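You operate a simulated robot arm through the tools that you are given. There is no shell and no other tool. Be economical: measure what you need, move in short steps, check, and stop when the job is done.

You run a simulated robot arm. Do the job below in one go: nothing can be reset, and whatever is moved stays where it is left.

JOB
Read the green film on the code lamp and file it in its line's bay.
Fine: switch the lamp off at the end.

Only the result counts: the job must be done as asked and must still hold three seconds after the hand-in. Knocking over, shifting, dropping, spilling or breaking anything else fails it.

ROBOT AND FRAMES
A 7-joint arm with a two-finger parallel gripper, fixed in place. Base frame: the origin is at the foot of the arm, x ahead of it, y to its left, z up; the work surface is at about z = 860. Lengths are in mm, angles in rad, forces in N, time in s.
With the tool pointing down near the work surface it reaches from about 240 to 680 mm from the base axis. Its first joint turns from -1.152 to 1.152 rad. Payload 2.4 kg.
Tool frame: the origin (TCP) lies between the finger pads and is the grasp point; the fingertips stand 30 mm ahead of it; z points along the fingers, y is the line along which they close. Largest opening 94 mm; finger width 28, thickness 10; the body of the gripper, 50 by 96 mm, starts 55 mm behind the TCP.
Orientation is that of the tool frame in the base frame, as [roll, pitch, yaw] about the fixed x, y, z axes, in that order (R = Rz(yaw) Ry(pitch) Rx(roll)). With the fingers straight down and closing along the base's y, the tool's x points along the base's -x, its y along +y and its z along -z.

CONTROLS
- The arm moves only by the tool apply_moves. Its argument "targets" is a list of rows, each an object of numbers (a shift or turn left out is 0, a gripper value left out holds the last): "dx", "dy", "dz": the shift along the base's x, y, z in units of 100 mm (1.0 is 100 mm); "wx", "wy", "wz": the turn, a rotation vector about the base's x, y, z in units of 90 degrees (1.0 is 90 degrees). In form: [{"dx": .., "dy": .., "dz": .., "wx": .., "wy": .., "wz": ..}, ...]. A call has 1 to 10 rows; each row is the pose to reach, as a shift and turn from the pose commanded when the call began. "hand" is the opening, from 0 (shut) to 1 (fully open), set as the call begins (left out, the last holds). A call with a number of a shift or a turn outside -1 to 1 is refused whole. Rows are played at 5 a second. More than 50 mm and 0.15 rad between two rows, or a gripper value outside its range, and nothing of the call is played. A pose out of reach is approached as far as the arm can. The call stops where the force on the tool passes 40 N (or 10 N more than at its start, if that is more) or the arm is blocked; 0.2 s more then pass. The fingers move at their own pace (about 153 mm/s each) and stop on an object; they squeeze with about 25 N. The grip force told is the motor's: it shows also when the fingers shut on nothing. Time passes only in rows, and 0.2 s behind the last, so rows that repeat a pose let the fingers close. It gives the time, the measured TCP pose, the force on the tool (base axes), the opening and the grip force at its end, in the units of the frame above (readings bear some noise), with the torque about the TCP (base axes, N m) and any sound that the robot's microphone picked up.
- Cameras (640 x 400 px; columns grow to the right, rows downward): "scene" is fixed at [53.5, 488.2, 1451.2]; the picture's right is [-0.58, -0.81, 0.00], its down [-0.42, 0.30, -0.86] and it looks along [0.70, -0.50, -0.51] (base axes); focal length 363 px, centre (320, 200). "wrist" rides on the gripper at [76, 14, -103] in the tool frame; the picture's right is [-0.18, 0.98, 0.00], its down [-0.75, -0.14, -0.64] and it looks along [-0.63, -0.12, 0.77] (tool axes); focal length 243 px, centre (320, 200).
- grab_frame(camera): a new picture of that camera. It takes no simulated time.
- probe_pixels(camera, pixels): for up to 12 pixels [column, row] of the newest picture of that camera ("zoom" is the newest enlarged one), the place [x, y, z] in the base frame of the surface seen there, good to about 2 mm. It takes no simulated time.
- close_up(camera, box): a new picture of the part [left, top, right, bottom] of that camera's present view, enlarged. It takes no simulated time.
- close_job(): hands the job in; it is judged then, once.

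Work in short steps. Measure before you move; look again where a grasp or a placing could have gone wrong, and mend it. You have 80 turns and 34 pictures in all, those below and enlarged ones among them. Open the gripper and draw the arm clear of the work before you hand the job in, unless the task says otherwise; then end with one line.

The tools are called after "Call:" as a command line: name --argument value ..., lists and objects as JSON in quotes. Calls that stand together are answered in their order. apply_moves: Moves the arm, as the interface text tells. Its arguments: {"type":"object","properties":{"targets":{"type":"array","items":{"type":"object","properties":{"dx":{"type":"number"},"dy":{"type":"number"},"dz":{"type":"number"},"wx":{"type":"number"},"wy":{"type":"number"},"wz":{"type":"number"}}}},"hand":{"type":"number"}},"required":["targets"]} The other tools are called the same way: grab_frame (camera) takes a picture; probe_pixels (camera, pixels) gives the place of the surface under pixels of a picture; close_up (camera, box) takes an enlarged picture of a part of a camera's view; close_job () hands the job in.

At the start:

```text
clock: 0.0
ee_pos: [355.4, 7.8, 1216.8]
tool_rot: [-3.141, 0.001, 3.142]
force: [0.1, 0.0, -0.3]
moment: [0.0, 0.0, 0.02]
gripper_width: 94.0
finger_force: 0.0
```

scene: 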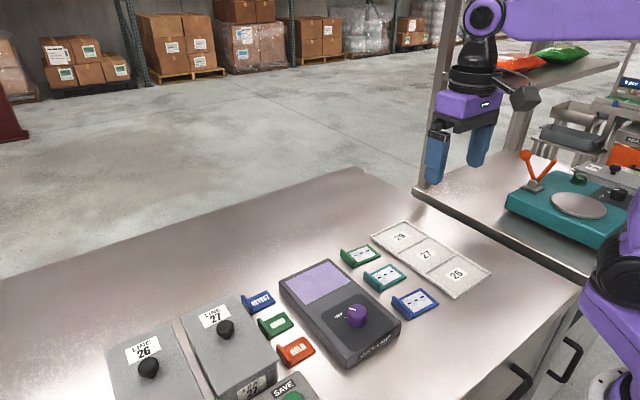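
wrist: 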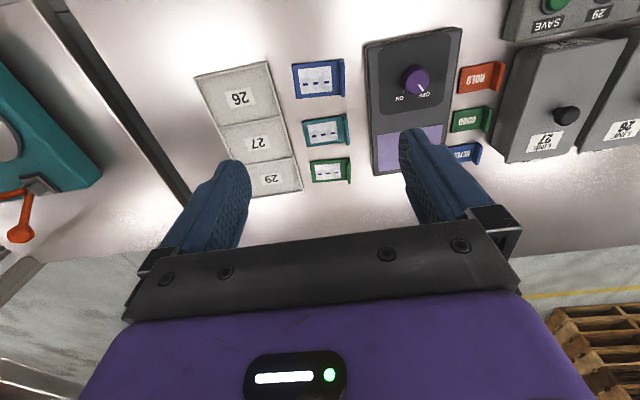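

The pictures show a lamp with a purple knob at scene (355,315), films at (360,255), (383,275), (413,302), and bays 29/27/26 at (430,258). I take enlarged views to read the details.

Call:
close_up --camera "scene" --box '[230, 210, 510, 385]'

Call:
close_up --camera "wrist" --box '[180, 20, 500, 220]'

```text
2.29 times, centred on (370, 298) of scene
```

zoom: 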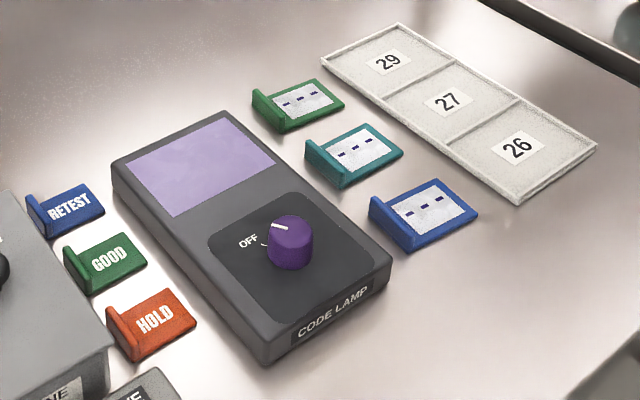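

```text
2.00 times, centred on (340, 120) of wrist
```

zoom: 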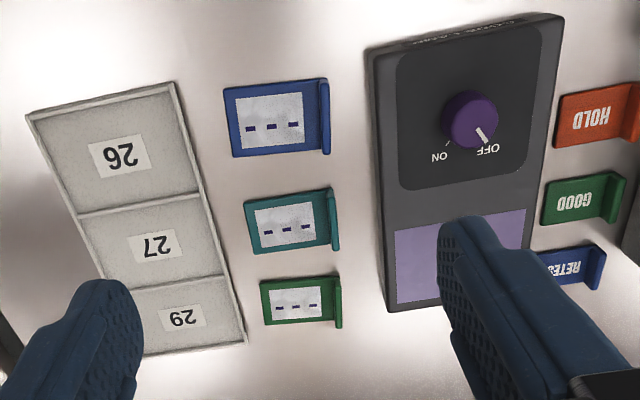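

I probe the green film, its tab, the lamp screen, the knob and the bays on the enlarged wrist picture.

Call:
probe_pixels --camera "zoom" --pixels '[[264, 283], [267, 322], [330, 318], [338, 280], [341, 326], [397, 235], [400, 300], [462, 115], [487, 141], [478, 130], [290, 300], [525, 215]]'

Call:
probe_pixels --camera "zoom" --pixels '[[448, 142], [485, 155], [180, 318], [155, 245], [120, 155], [222, 278], [243, 344], [84, 278], [30, 120], [172, 85], [78, 212], [202, 188]]'

Call:
close_up --camera "scene" --box '[330, 230, 410, 280]'

```text
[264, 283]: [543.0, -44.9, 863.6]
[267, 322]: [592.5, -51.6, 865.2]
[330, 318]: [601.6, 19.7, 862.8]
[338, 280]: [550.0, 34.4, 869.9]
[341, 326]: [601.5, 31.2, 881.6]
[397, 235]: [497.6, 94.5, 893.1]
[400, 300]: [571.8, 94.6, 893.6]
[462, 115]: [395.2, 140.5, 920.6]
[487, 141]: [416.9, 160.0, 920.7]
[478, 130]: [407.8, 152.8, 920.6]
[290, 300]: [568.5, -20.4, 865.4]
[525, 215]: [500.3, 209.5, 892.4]
```

```text
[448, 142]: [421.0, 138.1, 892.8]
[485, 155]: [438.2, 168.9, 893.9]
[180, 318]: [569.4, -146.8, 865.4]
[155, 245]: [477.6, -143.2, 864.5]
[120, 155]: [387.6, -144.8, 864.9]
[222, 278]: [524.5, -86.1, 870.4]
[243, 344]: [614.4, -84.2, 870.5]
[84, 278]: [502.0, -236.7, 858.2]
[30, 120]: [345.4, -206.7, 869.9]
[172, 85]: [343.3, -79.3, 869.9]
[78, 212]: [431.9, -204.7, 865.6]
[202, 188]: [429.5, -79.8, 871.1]
```

```text
8.00 times, centred on (370, 255) of scene
```

zoom: 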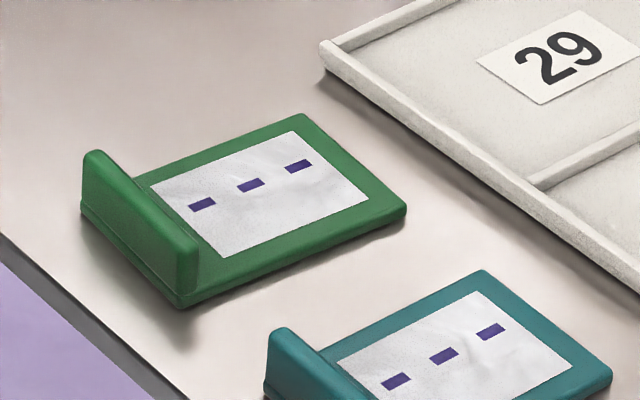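

The tab stands along x at y≈30. I take an enlarged view of the lamp and probe tab edges in the present zoom first.

Call:
probe_pixels --camera "zoom" --pixels '[[95, 155], [185, 245], [105, 160], [193, 250], [130, 235], [300, 118], [400, 205], [190, 300], [82, 205], [275, 220], [205, 250]]'

Call:
close_up --camera "scene" --box '[270, 250, 414, 340]'

```text
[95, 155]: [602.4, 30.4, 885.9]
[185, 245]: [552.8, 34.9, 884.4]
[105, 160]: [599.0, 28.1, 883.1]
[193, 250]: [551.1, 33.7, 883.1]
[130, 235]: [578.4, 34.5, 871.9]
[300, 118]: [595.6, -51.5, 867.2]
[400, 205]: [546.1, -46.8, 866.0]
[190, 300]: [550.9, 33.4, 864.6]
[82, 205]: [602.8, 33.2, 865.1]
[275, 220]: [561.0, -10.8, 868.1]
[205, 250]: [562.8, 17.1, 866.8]
```

```text
4.44 times, centred on (342, 295) of scene
```

zoom: 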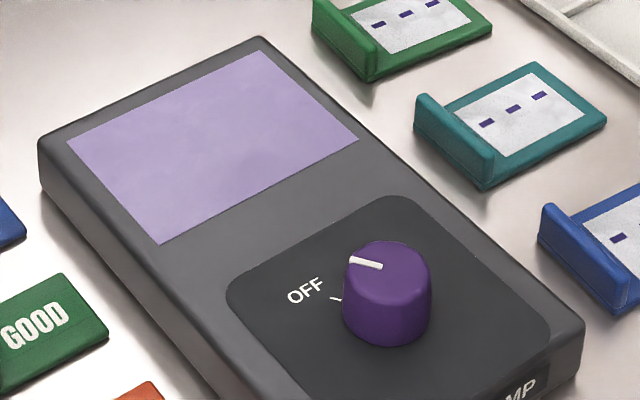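

I probe the screen corners, lamp edges and knob.

Call:
probe_pixels --camera "zoom" --pixels '[[70, 142], [160, 242], [355, 140], [262, 52], [390, 245], [350, 261], [380, 267], [427, 262], [388, 283], [432, 310], [262, 38], [578, 320]]'

Call:
close_up --camera "wrist" --box '[370, 30, 466, 90]'

```text
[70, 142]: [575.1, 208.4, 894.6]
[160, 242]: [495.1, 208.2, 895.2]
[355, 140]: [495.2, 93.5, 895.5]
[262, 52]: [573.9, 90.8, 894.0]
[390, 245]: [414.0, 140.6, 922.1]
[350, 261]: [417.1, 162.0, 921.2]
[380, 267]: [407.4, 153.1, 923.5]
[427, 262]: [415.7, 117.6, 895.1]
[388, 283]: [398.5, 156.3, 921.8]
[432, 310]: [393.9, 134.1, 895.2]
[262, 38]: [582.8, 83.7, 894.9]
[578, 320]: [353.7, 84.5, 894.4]
```

```text
6.67 times, centred on (418, 60) of wrist
```

zoom: 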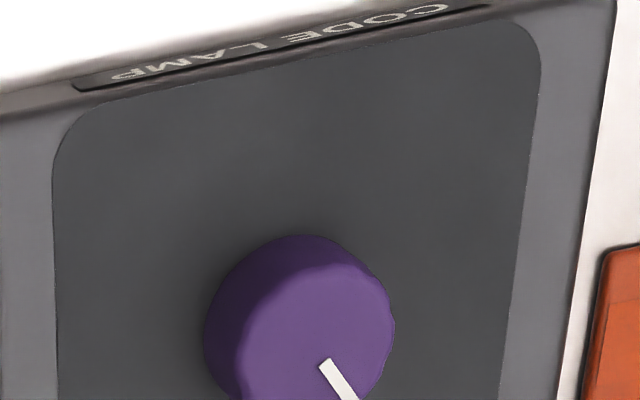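

Film spans x 546–602, y −49…35 with its tab at y 28–35, top z≈884; screen is x 495–575, y 92–208 at z 895. I move toward a point above the tab with the gripper partly open.

Call:
apply_moves --targets '[{"dx": 0.25, "dy": 0.06, "dz": -0.25}, {"dx": 0.5, "dy": 0.12, "dz": -0.5}, {"dx": 0.75, "dy": 0.18, "dz": -0.75}, {"dx": 1.0, "dy": 0.237, "dz": -1.0}]' --hand 0.4

Call:
apply_moves --targets '[{"dx": 0.3, "dz": -0.25}, {"dx": 0.6, "dz": -0.5}, {"dx": 0.9, "dz": -0.75}, {"dx": 1.0, "dz": -1.0}]'

Call:
apply_moves --targets '[{"dx": 0.1, "dz": -0.3}, {"dx": 0.196, "dz": -0.6}, {"dx": 0.196, "dz": -0.6}]'

Call:
grab_frame --camera "wrist"

```text
clock: 1.0
ee_pos: [455.9, 30.5, 1117.0]
tool_rot: [-3.142, 0.0, 3.141]
force: [-0.9, -0.2, 0.3]
moment: [-0.02, 0.0, 0.01]
gripper_width: 37.7
finger_force: 0.0
```

```text
clock: 2.0
ee_pos: [553.9, 32.7, 1017.0]
tool_rot: [-3.141, 0.001, 3.14]
force: [-0.2, 1.0, 0.7]
moment: [-0.01, 0.0, 0.0]
gripper_width: 37.6
finger_force: 0.0
```

```text
clock: 2.8
ee_pos: [573.8, 31.7, 958.0]
tool_rot: [-3.14, -0.001, -3.141]
force: [0.7, 0.0, -0.2]
moment: [-0.04, 0.01, -0.04]
gripper_width: 37.5
finger_force: 0.1
```

```text
26 pictures are left
```

wrist: 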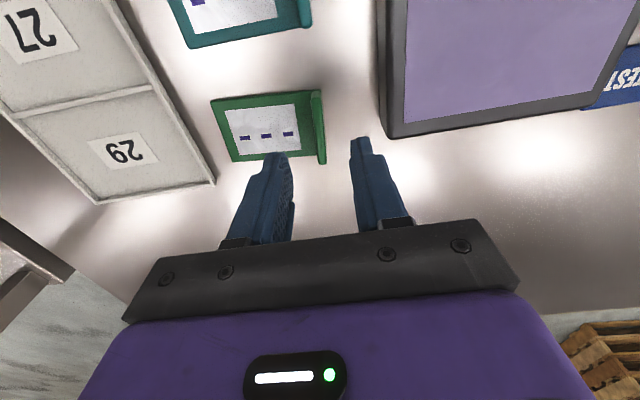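

Tab at pixels (316,92)–(322,163) lies between the fingers. I probe it for a precise position.

Call:
probe_pixels --camera "wrist" --pixels '[[317, 92], [322, 162], [315, 120], [320, 125], [324, 130], [230, 158], [212, 102], [265, 120]]'

```text
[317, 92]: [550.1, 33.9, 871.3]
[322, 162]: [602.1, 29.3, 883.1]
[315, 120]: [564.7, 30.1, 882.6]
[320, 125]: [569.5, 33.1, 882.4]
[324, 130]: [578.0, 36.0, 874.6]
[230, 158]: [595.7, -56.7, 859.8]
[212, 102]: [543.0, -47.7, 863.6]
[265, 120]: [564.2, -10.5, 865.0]
```

The film is yawed by about −0.09 rad, so I turn the tool likewise, descend to z≈900 and grip the tab.

Call:
apply_moves --targets '[{"dz": -0.2, "wz": -0.055}, {"dz": -0.4, "wz": -0.055}, {"dz": -0.58, "wz": -0.055}, {"dz": -0.58, "wz": -0.055}]'

Call:
apply_moves --targets '[{}, {}, {}]' --hand 0

Call:
apply_moves --targets '[{"dz": 0.2}, {"dz": 0.4}, {"dz": 0.65}, {"dz": 0.65}]'

Call:
grab_frame --camera "scene"

```text
clock: 3.8
ee_pos: [574.9, 32.1, 898.6]
tool_rot: [3.142, 0.0, 3.054]
force: [-1.4, -0.4, -0.9]
moment: [0.0, 0.01, -0.01]
gripper_width: 37.9
finger_force: 0.0
```

```text
clock: 4.6
ee_pos: [574.6, 30.0, 898.9]
tool_rot: [-3.141, 0.0, 3.054]
force: [-0.7, 0.7, -0.6]
moment: [0.03, -0.01, 0.0]
gripper_width: 7.2
finger_force: 24.3
```

```text
clock: 5.6
ee_pos: [574.5, 31.4, 964.9]
tool_rot: [3.141, -0.001, 3.055]
force: [0.2, 0.4, -1.2]
moment: [0.02, 0.05, 0.0]
gripper_width: 0.0
finger_force: 25.2
```

```text
25 pictures are left
```

scene: 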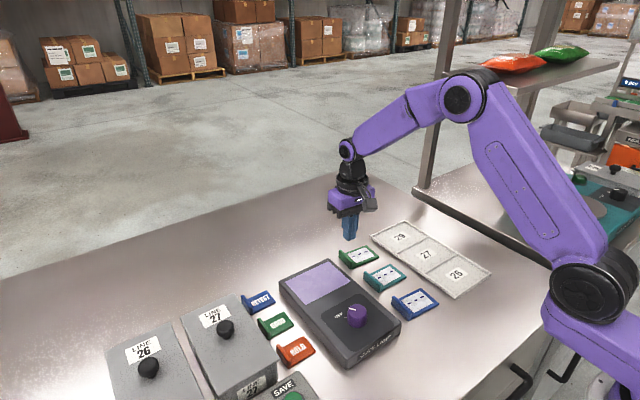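

The gripper closed to 0 on the lift: the tab slipped out. I look closely at the film and fingers.

Call:
close_up --camera "scene" --box '[314, 200, 410, 290]'

Call:
grab_frame --camera "wrist"

```text
4.44 times, centred on (362, 245) of scene
```

zoom: 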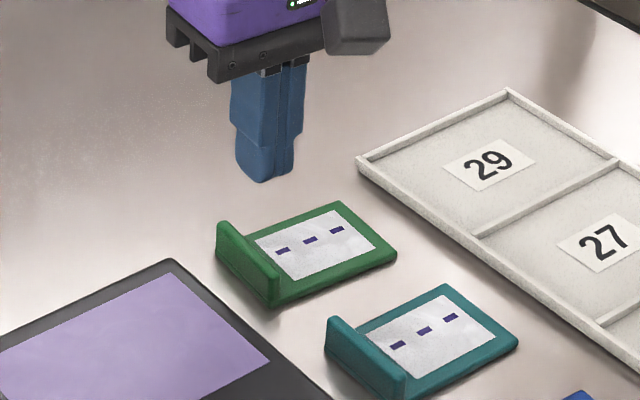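

```text
23 pictures are left
```

wrist: 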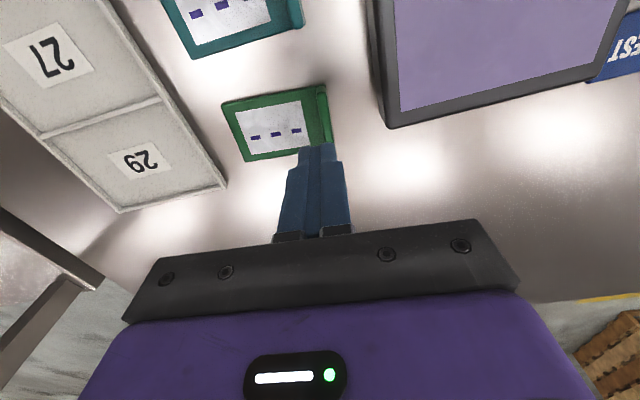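

The film stayed almost in place. I probe the tab again before a deeper, gentler attempt.

Call:
probe_pixels --camera "wrist" --pixels '[[321, 87], [328, 92], [325, 115], [318, 115], [331, 140], [300, 95], [312, 130], [225, 105], [247, 158], [310, 100]]'

Call:
probe_pixels --camera "zoom" --pixels '[[250, 248], [245, 265], [222, 222], [275, 280], [280, 265], [300, 280], [260, 178], [290, 172], [355, 240]]'

```text
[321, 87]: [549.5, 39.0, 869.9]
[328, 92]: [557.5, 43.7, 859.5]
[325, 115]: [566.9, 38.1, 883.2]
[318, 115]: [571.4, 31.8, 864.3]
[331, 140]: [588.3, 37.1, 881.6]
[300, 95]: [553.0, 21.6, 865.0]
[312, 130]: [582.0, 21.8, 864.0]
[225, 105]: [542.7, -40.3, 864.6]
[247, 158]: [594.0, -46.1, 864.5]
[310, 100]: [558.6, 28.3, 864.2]
```

```text
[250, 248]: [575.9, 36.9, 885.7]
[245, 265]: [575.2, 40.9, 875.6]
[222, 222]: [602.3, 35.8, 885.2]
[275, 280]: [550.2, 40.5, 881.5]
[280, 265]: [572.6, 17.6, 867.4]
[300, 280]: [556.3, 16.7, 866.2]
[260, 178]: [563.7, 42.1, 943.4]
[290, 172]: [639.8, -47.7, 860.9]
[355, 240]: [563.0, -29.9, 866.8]
```

The film moved to tab centre y≈37.5. I re-open, shift +6 mm in y and go about 3 mm deeper than before.

Call:
apply_moves --targets '[{"dy": 0.06}, {"dy": 0.06, "dz": -0.3}, {"dy": 0.06, "dz": -0.55}, {"dy": 0.06, "dz": -0.65}, {"dy": 0.06, "dz": -0.68}, {"dy": 0.06, "dz": -0.68}]' --hand 0.35

Call:
apply_moves --targets '[{}, {}, {}]' --hand 0

Call:
close_up --camera "scene" --box '[314, 200, 410, 290]'

```text
clock: 7.0
ee_pos: [574.5, 37.6, 896.2]
tool_rot: [3.14, 0.0, 3.053]
force: [0.0, -0.7, -0.3]
moment: [0.01, -0.02, 0.0]
gripper_width: 32.8
finger_force: 0.1
```

```text
clock: 7.8
ee_pos: [574.3, 37.3, 895.2]
tool_rot: [3.141, 0.001, 3.055]
force: [-0.1, 0.4, 0.5]
moment: [0.03, 0.02, 0.0]
gripper_width: 7.1
finger_force: 24.7
```

```text
4.44 times, centred on (362, 245) of scene
```

zoom: 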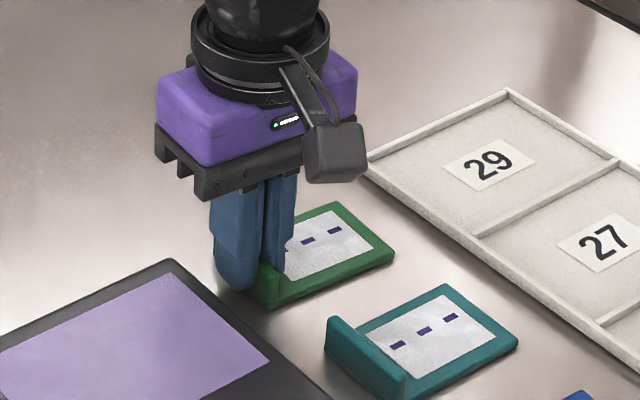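

The tab is between the pads, width 7.1. I lift slowly.

Call:
apply_moves --targets '[{"dz": 0.02}, {"dz": 0.04}, {"dz": 0.07}, {"dz": 0.1}, {"dz": 0.13}, {"dz": 0.16}, {"dz": 0.2}, {"dz": 0.2}]'

Call:
close_up --camera "scene" --box '[314, 200, 410, 290]'

```text
clock: 9.6
ee_pos: [575.2, 36.9, 916.2]
tool_rot: [3.14, 0.0, 3.056]
force: [0.2, 0.5, 0.7]
moment: [0.0, 0.02, -0.01]
gripper_width: 6.9
finger_force: 24.6
```

```text
4.44 times, centred on (362, 245) of scene
```

zoom: 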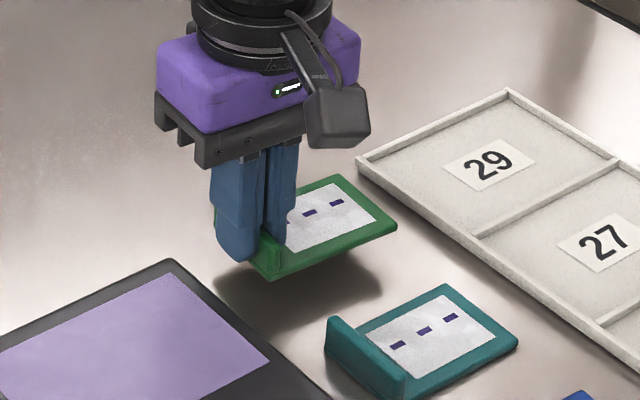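

The film is held level. I raise it gently and carry it over the lamp screen, straightening the yaw.

Call:
apply_moves --targets '[{"dz": 0.15}, {"dz": 0.3}, {"dz": 0.45}, {"dy": 0.15, "dz": 0.45, "dx": -0.05, "wz": 0.02}, {"dy": 0.35, "dz": 0.45, "dx": -0.15, "wz": 0.055}, {"dy": 0.55, "dz": 0.45, "dx": -0.25, "wz": 0.055}, {"dy": 0.75, "dz": 0.45, "dx": -0.35, "wz": 0.055}, {"dy": 0.9, "dz": 0.45, "dx": -0.41, "wz": 0.055}, {"dy": 0.9, "dz": 0.45, "dx": -0.41, "wz": 0.055}]'

Call:
apply_moves --targets '[{"dy": 0.15}, {"dy": 0.3}, {"dy": 0.45}, {"dy": 0.62}, {"dy": 0.62}]'

Call:
close_up --camera "scene" --box '[250, 190, 410, 290]'

```text
clock: 11.6
ee_pos: [532.5, 128.5, 960.9]
tool_rot: [3.14, -0.001, -3.141]
force: [-0.5, 1.0, -0.3]
moment: [0.03, -0.04, 0.02]
gripper_width: 7.0
finger_force: 24.4
```

```text
clock: 12.8
ee_pos: [533.2, 188.5, 960.5]
tool_rot: [-3.141, 0.001, 3.139]
force: [-0.1, 0.7, -0.8]
moment: [0.02, -0.01, -0.01]
gripper_width: 7.1
finger_force: 24.8
```

```text
4.00 times, centred on (330, 240) of scene
```

zoom: 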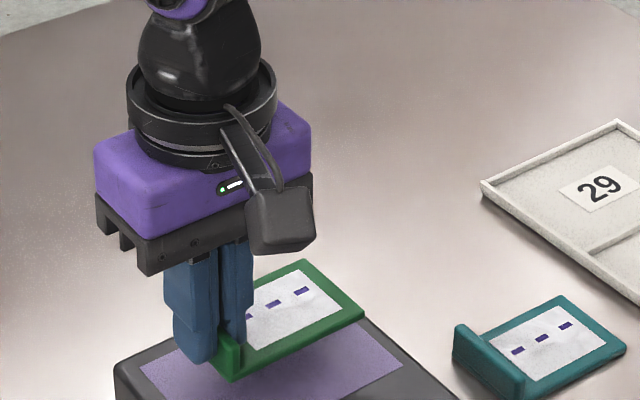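

The film hovers above the screen. I lower about 30 mm to rest it (TCP z≈930) and check the force.

Call:
apply_moves --targets '[{"dz": -0.1}, {"dz": -0.2}, {"dz": -0.27}, {"dz": -0.3}, {"dz": -0.3}]'

Call:
close_up --camera "scene" --box '[250, 210, 410, 310]'

```text
clock: 14.0
ee_pos: [533.2, 189.5, 931.0]
tool_rot: [-3.141, 0.001, 3.141]
force: [0.1, -0.3, -0.5]
moment: [0.01, -0.01, 0.01]
gripper_width: 6.6
finger_force: 24.5
```

```text
4.00 times, centred on (330, 260) of scene
```

zoom: 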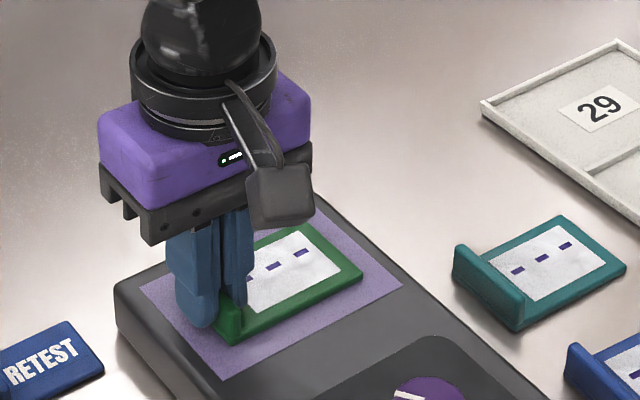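

The film is practically on the glass. I press down 1 mm more, open and rise to clear.

Call:
apply_moves --targets '[{"dz": -0.01}, {"dz": -0.01}]'

Call:
apply_moves --targets '[{}, {}, {}]' --hand 0.3

Call:
apply_moves --targets '[{"dz": 0.1}, {"dz": 0.3}, {"dz": 0.6}, {"dx": -0.3, "dz": 0.9}, {"dx": -0.6, "dz": 0.9}, {"dx": -0.9, "dz": 0.9}]'

Call:
apply_moves --targets '[{"dx": -0.3, "dy": -0.3}, {"dx": -0.45, "dy": -0.46}]'

Call:
grab_frame --camera "wrist"

```text
clock: 14.6
ee_pos: [533.5, 189.2, 930.6]
tool_rot: [3.141, 0.0, -3.141]
force: [1.0, -0.8, -1.0]
moment: [0.03, 0.02, 0.0]
gripper_width: 6.9
finger_force: 24.8
```

```text
clock: 15.4
ee_pos: [532.7, 190.6, 930.5]
tool_rot: [-3.14, 0.0, -3.141]
force: [-0.7, -0.2, -1.5]
moment: [0.01, -0.04, -0.04]
gripper_width: 28.3
finger_force: 0.1
```

```text
clock: 16.8
ee_pos: [444.1, 191.1, 1020.4]
tool_rot: [-3.141, -0.001, 3.14]
force: [-0.8, 0.3, 0.4]
moment: [0.03, 0.02, -0.01]
gripper_width: 28.1
finger_force: 0.0
```

```text
clock: 17.4
ee_pos: [398.9, 143.1, 1019.5]
tool_rot: [3.141, 0.001, -3.141]
force: [-0.3, -0.3, -0.1]
moment: [-0.01, 0.01, 0.03]
gripper_width: 28.2
finger_force: 0.0
```

```text
18 pictures are left
```

wrist: 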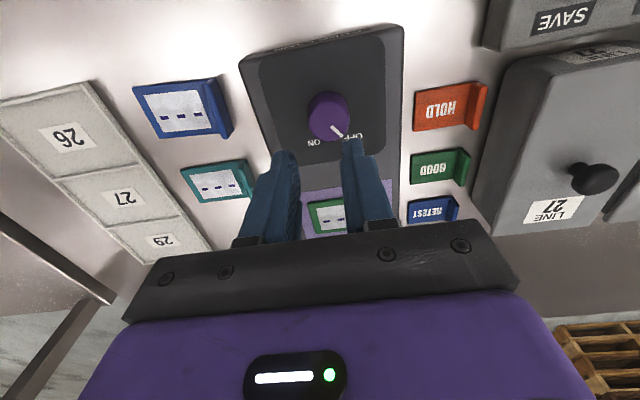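

The film rests on the screen. I zoom on the knob to measure its axis and the OFF/ON marks.

Call:
close_up --camera "wrist" --box '[280, 80, 376, 155]'

```text
5.33 times, centred on (328, 118) of wrist
```

zoom: 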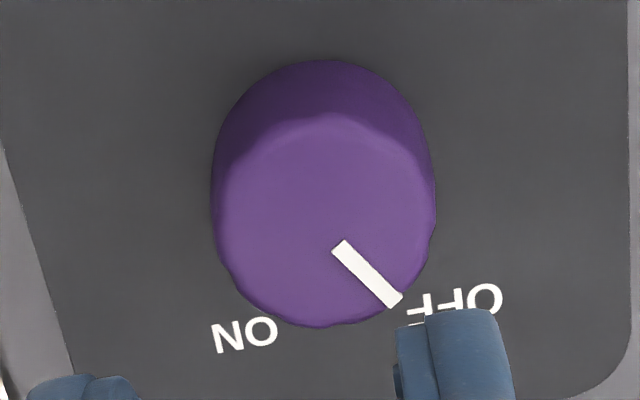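

Call:
probe_pixels --camera "zoom" --pixels '[[222, 205], [428, 205], [325, 122], [325, 320], [325, 220], [340, 247], [394, 300], [213, 180], [433, 190], [243, 337], [460, 300]]'

```text
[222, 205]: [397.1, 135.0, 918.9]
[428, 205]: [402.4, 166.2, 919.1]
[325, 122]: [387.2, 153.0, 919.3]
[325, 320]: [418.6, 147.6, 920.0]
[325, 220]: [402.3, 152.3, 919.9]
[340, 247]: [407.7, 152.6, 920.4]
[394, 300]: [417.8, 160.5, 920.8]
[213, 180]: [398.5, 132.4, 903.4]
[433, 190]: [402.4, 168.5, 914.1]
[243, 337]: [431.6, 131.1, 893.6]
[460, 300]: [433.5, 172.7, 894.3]
```

Knob axis ≈ (402.5, 150), Ø≈35, top z 920; pointer at +34°, ON at about −34°. I centre over it, pre-turn +34°, and descend with the gripper open.

Call:
apply_moves --targets '[{"dx": 0.035, "dy": 0.068, "wz": 0.09}, {"dx": 0.035, "dy": 0.068, "wz": 0.18}, {"dx": 0.035, "dy": 0.068, "wz": 0.27}, {"dx": 0.035, "dy": 0.068, "wz": 0.36}, {"dx": 0.035, "dy": 0.068, "wz": 0.38}, {"dx": 0.035, "dy": 0.068, "wz": 0.38, "dz": -0.3}, {"dx": 0.035, "dy": 0.068, "wz": 0.38, "dz": -0.6}, {"dx": 0.035, "dy": 0.068, "wz": 0.38, "dz": -0.9}, {"dx": 0.035, "dy": 0.068, "wz": 0.38, "dz": -0.9}]' --hand 0.6

Call:
apply_moves --targets '[{}, {}, {}]' --hand 0

```text
clock: 19.4
ee_pos: [401.9, 149.9, 929.9]
tool_rot: [3.141, 0.001, -2.544]
force: [-0.1, -0.7, 0.0]
moment: [0.01, 0.0, -0.01]
gripper_width: 56.3
finger_force: 0.0
```

```text
clock: 20.2
ee_pos: [402.2, 148.7, 929.9]
tool_rot: [-3.141, 0.002, -2.549]
force: [14.1, -19.7, -12.3]
moment: [-0.45, -0.8, -0.04]
gripper_width: 37.3
finger_force: 45.0
```

Grip is on the knob with about 24 N sideways force, so the axis lies slightly toward (+x, −y). I shift 1.5 mm that way.

Call:
apply_moves --targets '[{"dx": 0.008, "dy": -0.012}, {"dx": 0.008, "dy": -0.012}]'

```text
clock: 20.8
ee_pos: [402.6, 148.8, 929.4]
tool_rot: [-3.14, -0.002, -2.546]
force: [9.7, -19.4, -5.4]
moment: [-0.16, -0.86, -0.16]
gripper_width: 37.2
finger_force: 45.2
```

Still about 20 N; shift a bit more.

Call:
apply_moves --targets '[{"dx": 0.01, "dy": -0.015}, {"dx": 0.01, "dy": -0.015}]'

```text
clock: 21.4
ee_pos: [404.4, 148.7, 929.6]
tool_rot: [3.139, -0.004, -2.545]
force: [0.8, -9.3, 2.1]
moment: [0.03, -0.39, -0.25]
gripper_width: 36.9
finger_force: 45.2
```

The force is now small. I turn the knob clockwise by about 68° in small steps.

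Call:
apply_moves --targets '[{"wz": -0.09}, {"wz": -0.18}, {"wz": -0.27}, {"wz": -0.36}, {"wz": -0.45}, {"wz": -0.54}, {"wz": -0.63}, {"wz": -0.72}, {"wz": -0.76}, {"wz": -0.76}]'

Call:
grab_frame --camera "scene"

```text
clock: 23.6
ee_pos: [402.8, 152.1, 929.9]
tool_rot: [-3.141, -0.001, 2.548]
force: [-8.5, 33.1, -14.7]
moment: [0.85, 0.31, 0.04]
gripper_width: 37.1
finger_force: 44.8
```

```text
16 pictures are left
```

scene: 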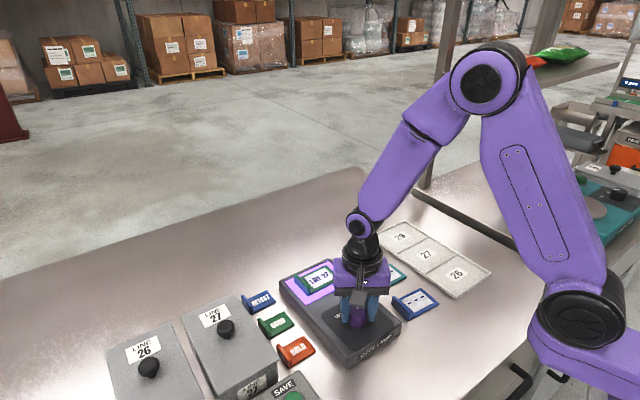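

The lamp is lit and the film shows a text at (319,277). I open the gripper, rise, and enlarge it.

Call:
apply_moves --targets '[{}, {}, {}]' --hand 0.6

Call:
apply_moves --targets '[{"dz": 0.3}, {"dz": 0.6}, {"dz": 0.6}]'

Call:
close_up --camera "scene" --box '[280, 245, 380, 310]'

Call:
grab_frame --camera "wrist"

```text
clock: 24.4
ee_pos: [403.4, 148.1, 930.4]
tool_rot: [3.141, -0.001, 2.543]
force: [0.5, -0.3, -0.5]
moment: [0.02, -0.01, 0.02]
gripper_width: 56.5
finger_force: 0.2
```

```text
clock: 25.2
ee_pos: [403.4, 147.6, 989.7]
tool_rot: [3.141, -0.001, 2.543]
force: [-0.1, 0.3, 0.4]
moment: [0.0, 0.01, 0.01]
gripper_width: 56.3
finger_force: 0.0
```

```text
6.15 times, centred on (330, 278) of scene
```

zoom: 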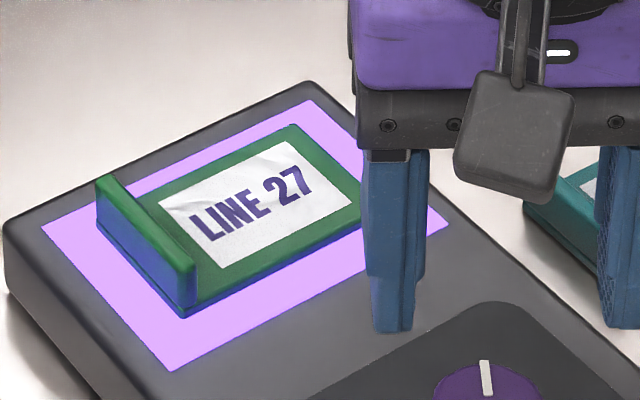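

```text
14 pictures are left
```

wrist: 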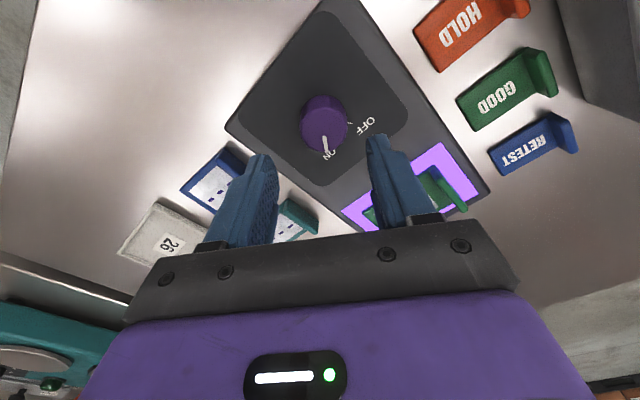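

The film reads "LINE 27". Before choosing, I look at the grey "LINE 27" boxes to rule out that they are the bays.

Call:
close_up --camera "scene" --box '[100, 280, 320, 400]'

```text
2.91 times, centred on (210, 340) of scene
```

zoom: 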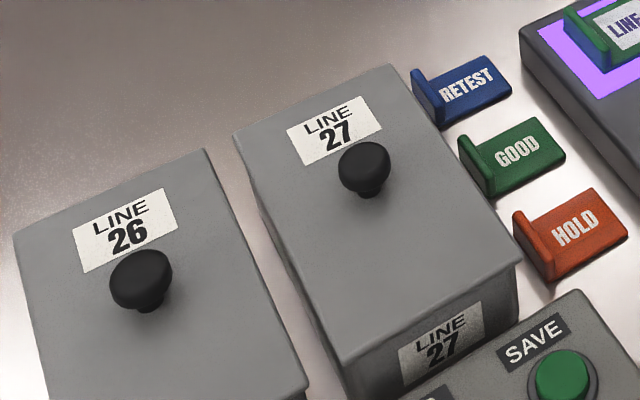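

The boxes are closed and lidded; the numbered tray compartments are the bays. I go back above the film's tab at (534, 189.5), undoing the turn.

Call:
apply_moves --targets '[{"dx": 0.2, "dy": 0.08, "wz": 0.09}, {"dx": 0.4, "dy": 0.16, "wz": 0.18}, {"dx": 0.6, "dy": 0.25, "wz": 0.27}, {"dx": 0.8, "dy": 0.35, "wz": 0.36}, {"dx": 0.97, "dy": 0.419, "wz": 0.38}, {"dx": 0.97, "dy": 0.419, "wz": 0.38}]' --hand 0.3

Call:
apply_moves --targets '[{"dx": 0.15}, {"dx": 0.327}, {"dx": 0.327}]'

Call:
grab_frame --camera "wrist"

```text
clock: 26.6
ee_pos: [502.4, 189.7, 991.6]
tool_rot: [-3.141, 0.001, 3.14]
force: [-0.4, 0.0, 0.5]
moment: [-0.03, -0.02, -0.01]
gripper_width: 28.0
finger_force: 0.0
```

```text
clock: 27.4
ee_pos: [533.8, 189.5, 990.6]
tool_rot: [3.141, -0.001, 3.141]
force: [0.2, -0.4, 0.4]
moment: [-0.01, 0.02, 0.0]
gripper_width: 28.1
finger_force: 0.0
```

```text
12 pictures are left
```

wrist: 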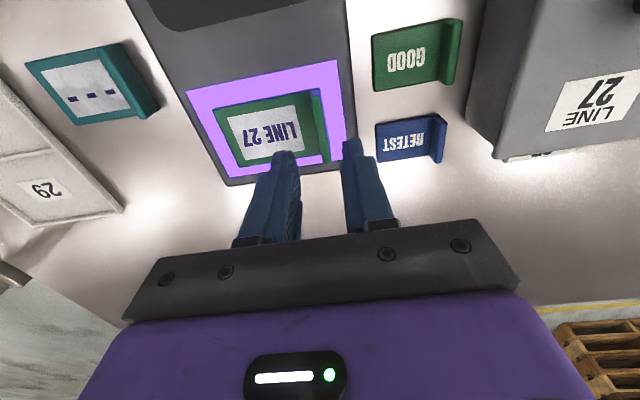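

The tab at (320,125) is between the fingers, as expected. I descend 60 mm, grip, and lift slowly.

Call:
apply_moves --targets '[{"dz": -0.25}, {"dz": -0.45}, {"dz": -0.55}, {"dz": -0.6}, {"dz": -0.6}]'

Call:
apply_moves --targets '[{}, {}, {}]' --hand 0

Call:
apply_moves --targets '[{"dz": 0.02}, {"dz": 0.04}, {"dz": 0.07}, {"dz": 0.1}, {"dz": 0.15}, {"dz": 0.22}, {"dz": 0.3}, {"dz": 0.4}, {"dz": 0.4}]'

```text
clock: 28.6
ee_pos: [533.8, 189.6, 929.3]
tool_rot: [-3.141, 0.0, -3.141]
force: [-0.2, 0.1, 1.0]
moment: [-0.03, 0.04, -0.01]
gripper_width: 28.2
finger_force: 0.2
```

```text
clock: 29.4
ee_pos: [533.5, 189.9, 931.1]
tool_rot: [-3.142, 0.0, 3.141]
force: [-0.2, 0.6, 1.5]
moment: [0.01, -0.07, 0.06]
gripper_width: 6.7
finger_force: 25.4
```

```text
clock: 31.4
ee_pos: [534.0, 187.8, 970.2]
tool_rot: [-3.14, 0.001, 3.141]
force: [-0.5, -0.1, -0.5]
moment: [0.06, -0.01, -0.02]
gripper_width: 6.7
finger_force: 25.2
```

The film is held (width 6.7). I carry it gently toward −y, to above bay 27 at TCP (478, −112).

Call:
apply_moves --targets '[{"dy": -0.1}, {"dy": -0.25}, {"dy": -0.4}, {"dy": -0.55}, {"dy": -0.7}, {"dy": -0.85}, {"dy": -1.0}]'

Call:
apply_moves --targets '[{"dy": -0.15}, {"dy": -0.3}, {"dy": -0.45}, {"dy": -0.6}, {"dy": -0.8}, {"dy": -1.0}]'

Call:
apply_moves --targets '[{"dy": -0.15, "dx": -0.1}, {"dy": -0.3, "dx": -0.2}, {"dy": -0.5, "dx": -0.3}, {"dy": -0.7, "dx": -0.4}, {"dy": -0.9, "dx": -0.5}, {"dy": -1.0, "dx": -0.56}, {"dy": -1.0, "dx": -0.56}]'

Call:
grab_frame --camera "wrist"

Call:
close_up --camera "scene" --box '[350, 190, 510, 310]'

```text
clock: 33.0
ee_pos: [534.0, 88.2, 971.3]
tool_rot: [-3.141, 0.0, -3.141]
force: [0.4, 0.2, -0.2]
moment: [0.05, 0.01, -0.02]
gripper_width: 6.7
finger_force: 24.9
```

```text
clock: 34.4
ee_pos: [534.7, -11.3, 970.2]
tool_rot: [3.141, 0.0, 3.14]
force: [-0.2, -0.4, -0.6]
moment: [0.01, 0.01, 0.03]
gripper_width: 6.8
finger_force: 24.9
```

```text
clock: 36.0
ee_pos: [478.4, -110.9, 970.2]
tool_rot: [-3.141, 0.0, 3.14]
force: [0.2, 0.9, -0.5]
moment: [0.0, 0.0, -0.01]
gripper_width: 6.9
finger_force: 24.8
```

```text
11 pictures are left
```

wrist: 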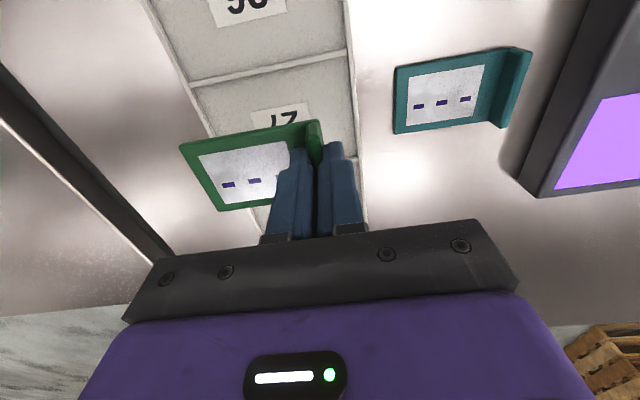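

```text
3.33 times, centred on (430, 250) of scene
```

zoom: 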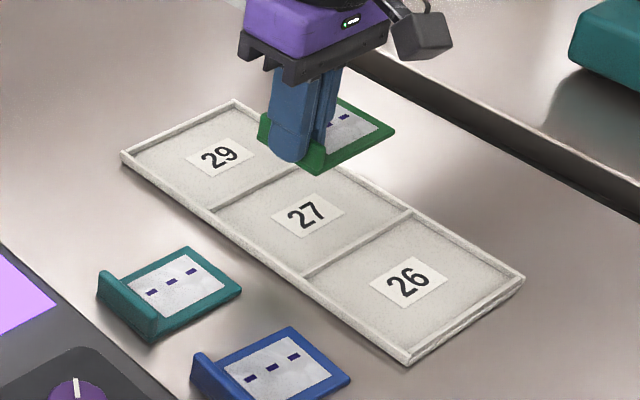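

I verify the film corners and bay 27's walls by probing.

Call:
probe_pixels --camera "wrist" --pixels '[[184, 148], [219, 208], [308, 124], [250, 170]]'

Call:
probe_pixels --camera "zoom" --pixels '[[213, 210], [302, 275], [411, 211], [260, 183], [350, 243], [258, 240], [300, 240], [370, 200], [310, 172]]'

```text
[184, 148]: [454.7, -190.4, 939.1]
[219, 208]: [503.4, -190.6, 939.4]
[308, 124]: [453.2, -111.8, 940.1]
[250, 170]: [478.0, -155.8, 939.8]
```

```text
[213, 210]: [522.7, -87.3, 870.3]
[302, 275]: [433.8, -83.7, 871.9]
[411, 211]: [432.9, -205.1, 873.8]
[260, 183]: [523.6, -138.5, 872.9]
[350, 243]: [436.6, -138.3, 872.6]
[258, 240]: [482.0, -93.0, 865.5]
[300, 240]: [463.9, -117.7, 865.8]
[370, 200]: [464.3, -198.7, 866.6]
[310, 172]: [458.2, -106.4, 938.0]
```

Film x 450–506, y −192…−107 lies well within bay 27 (x 435–522, y −204…−85). I lower it ~69 mm.

Call:
apply_moves --targets '[{"dz": -0.15}, {"dz": -0.3}, {"dz": -0.45}, {"dz": -0.56}, {"dz": -0.63}, {"dz": -0.67}, {"dz": -0.69}, {"dz": -0.69}]'

Call:
close_up --camera "scene" --box '[370, 210, 490, 300]'

```text
clock: 37.8
ee_pos: [476.9, -110.0, 901.6]
tool_rot: [3.141, 0.0, 3.139]
force: [-2.5, -0.4, 9.9]
moment: [-0.07, 0.08, -0.03]
gripper_width: 6.7
finger_force: 25.3
```

```text
4.44 times, centred on (430, 255) of scene
```

zoom: 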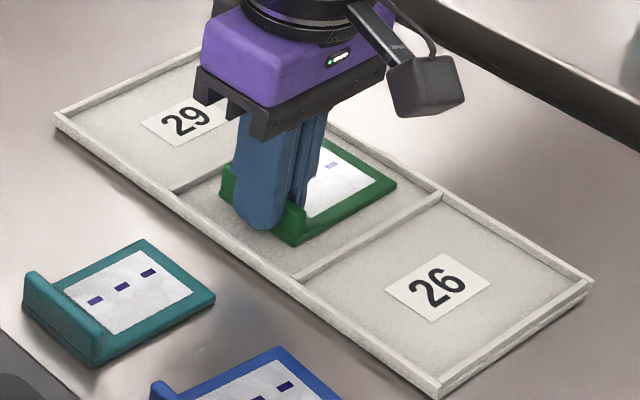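

An upward force of 10 N shows the film is resting on the bay floor. I open slightly and rise.

Call:
apply_moves --targets '[{}, {}, {}]' --hand 0.2

Call:
apply_moves --targets '[{"dz": 0.1}, {"dz": 0.25}, {"dz": 0.5}, {"dz": 0.8}, {"dz": 0.9}]'

Call:
close_up --camera "scene" --box '[330, 210, 490, 330]'

```text
clock: 38.6
ee_pos: [477.9, -110.0, 901.8]
tool_rot: [-3.141, 0.002, 3.141]
force: [2.1, 2.0, 8.3]
moment: [-0.07, -0.06, 0.04]
gripper_width: 17.9
finger_force: 0.2
```

```text
clock: 39.8
ee_pos: [477.9, -110.6, 991.7]
tool_rot: [-3.14, -0.001, 3.14]
force: [0.2, -0.1, -0.4]
moment: [0.04, -0.03, 0.01]
gripper_width: 19.1
finger_force: 0.0
```

```text
3.33 times, centred on (410, 270) of scene
```

zoom: 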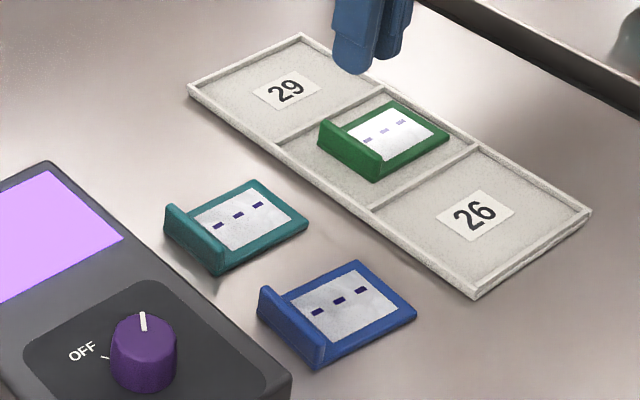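

The film lies flat in bay 27. Now back to the knob: I move over it at about (405.5, 149.5), pre-turned −34°.

Call:
apply_moves --targets '[{"dy": 0.2, "dx": -0.1}, {"dy": 0.45, "dx": -0.25}, {"dy": 0.7, "dx": -0.45}, {"dy": 1.0, "dx": -0.6}]' --hand 0.6

Call:
apply_moves --targets '[{"dy": 0.25, "dx": -0.05, "wz": -0.09}, {"dy": 0.5, "dx": -0.125, "wz": -0.18}, {"dy": 0.75, "dx": -0.125, "wz": -0.27}, {"dy": 1.0, "dx": -0.125, "wz": -0.36}, {"dy": 1.0, "dx": -0.125, "wz": -0.38}]'

Call:
apply_moves --targets '[{"dy": 0.3}, {"dy": 0.6}, {"dy": 0.6, "dz": -0.2}, {"dy": 0.6, "dz": -0.4}, {"dy": 0.6, "dz": -0.61}, {"dy": 0.6, "dz": -0.61}]'

Call:
apply_moves --targets '[{}, {}, {}]' --hand 0

```text
clock: 40.8
ee_pos: [417.2, -10.2, 990.4]
tool_rot: [3.141, 0.0, 3.14]
force: [-0.3, -0.4, 0.7]
moment: [-0.04, 0.0, 0.01]
gripper_width: 56.4
finger_force: 0.1
```

```text
clock: 42.0
ee_pos: [405.6, 89.7, 991.5]
tool_rot: [-3.141, 0.0, 2.541]
force: [0.4, -0.5, 0.0]
moment: [-0.02, 0.02, 0.01]
gripper_width: 56.5
finger_force: 0.1
```

```text
clock: 43.4
ee_pos: [405.5, 149.3, 928.9]
tool_rot: [-3.142, 0.001, 2.543]
force: [0.0, 0.7, -0.1]
moment: [0.01, 0.0, 0.03]
gripper_width: 56.2
finger_force: 0.0
```

```text
clock: 44.2
ee_pos: [405.6, 149.4, 929.1]
tool_rot: [3.141, 0.0, 2.546]
force: [1.6, 1.9, -8.2]
moment: [-0.04, -0.29, 0.07]
gripper_width: 36.9
finger_force: 45.2
```

Well centred this time. I turn the knob back counter-clockwise by 68° to OFF.

Call:
apply_moves --targets '[{"wz": 0.09}, {"wz": 0.18}, {"wz": 0.27}, {"wz": 0.36}, {"wz": 0.45}, {"wz": 0.54}, {"wz": 0.63}, {"wz": 0.72}, {"wz": 0.77}, {"wz": 0.77}]'

Call:
apply_moves --targets '[{}, {}, {}]' --hand 0.6

Call:
apply_moves --targets '[{"dz": 0.3}, {"dz": 0.6}, {"dz": 1.0}]'

Call:
apply_moves --targets '[{"dz": 0.3, "dy": -0.2}, {"dz": 0.6, "dy": -0.4}, {"dz": 1.0, "dy": -0.6}, {"dz": 1.0, "dy": -0.6}]'

Call:
grab_frame --camera "scene"

Call:
close_up --camera "scene" --box '[270, 210, 500, 370]'

```text
clock: 46.4
ee_pos: [405.6, 150.3, 930.1]
tool_rot: [3.141, 0.0, -2.529]
force: [3.6, 5.8, -24.0]
moment: [0.38, -0.46, 0.02]
gripper_width: 37.3
finger_force: 45.2
```

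```text
clock: 47.2
ee_pos: [404.6, 149.7, 930.8]
tool_rot: [-3.14, -0.001, -2.528]
force: [0.7, -0.5, 0.8]
moment: [0.0, -0.03, 0.01]
gripper_width: 56.3
finger_force: 0.1
```

```text
clock: 48.0
ee_pos: [405.1, 150.1, 1031.6]
tool_rot: [3.141, -0.002, -2.529]
force: [-0.3, 0.5, 0.1]
moment: [-0.03, 0.0, 0.0]
gripper_width: 56.3
finger_force: 0.1
```

```text
clock: 49.0
ee_pos: [405.9, 89.7, 1131.6]
tool_rot: [3.141, -0.001, -2.53]
force: [-0.2, -0.2, 0.1]
moment: [0.02, 0.0, 0.01]
gripper_width: 56.4
finger_force: 0.1
```

```text
7 pictures are left
```

scene: 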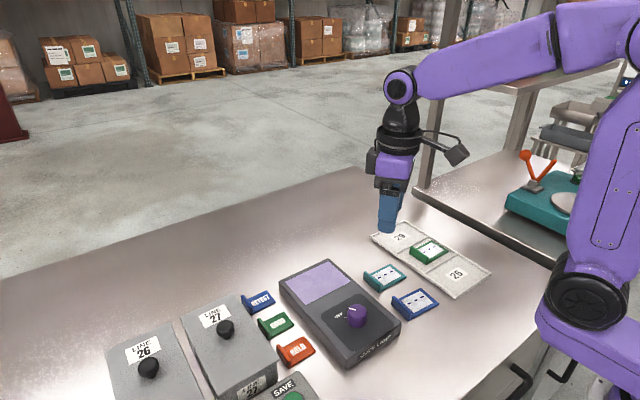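

```text
2.50 times, centred on (385, 290) of scene
```

zoom: 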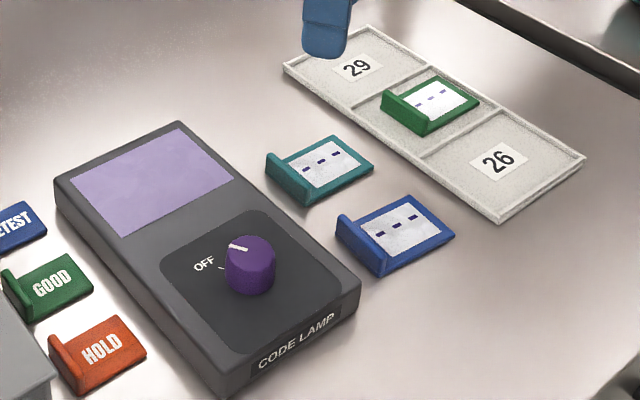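

The lamp is dark with the knob at OFF, the film lies in bay 27, and the arm is clear with the gripper open. I hand the job in.

Call:
close_job

```text
The job is handed in.
```

The green film read "LINE 27" on the code lamp. It is filed in bay 27 of the numbered tray, the lamp is switched off, and the arm is clear with the gripper open.
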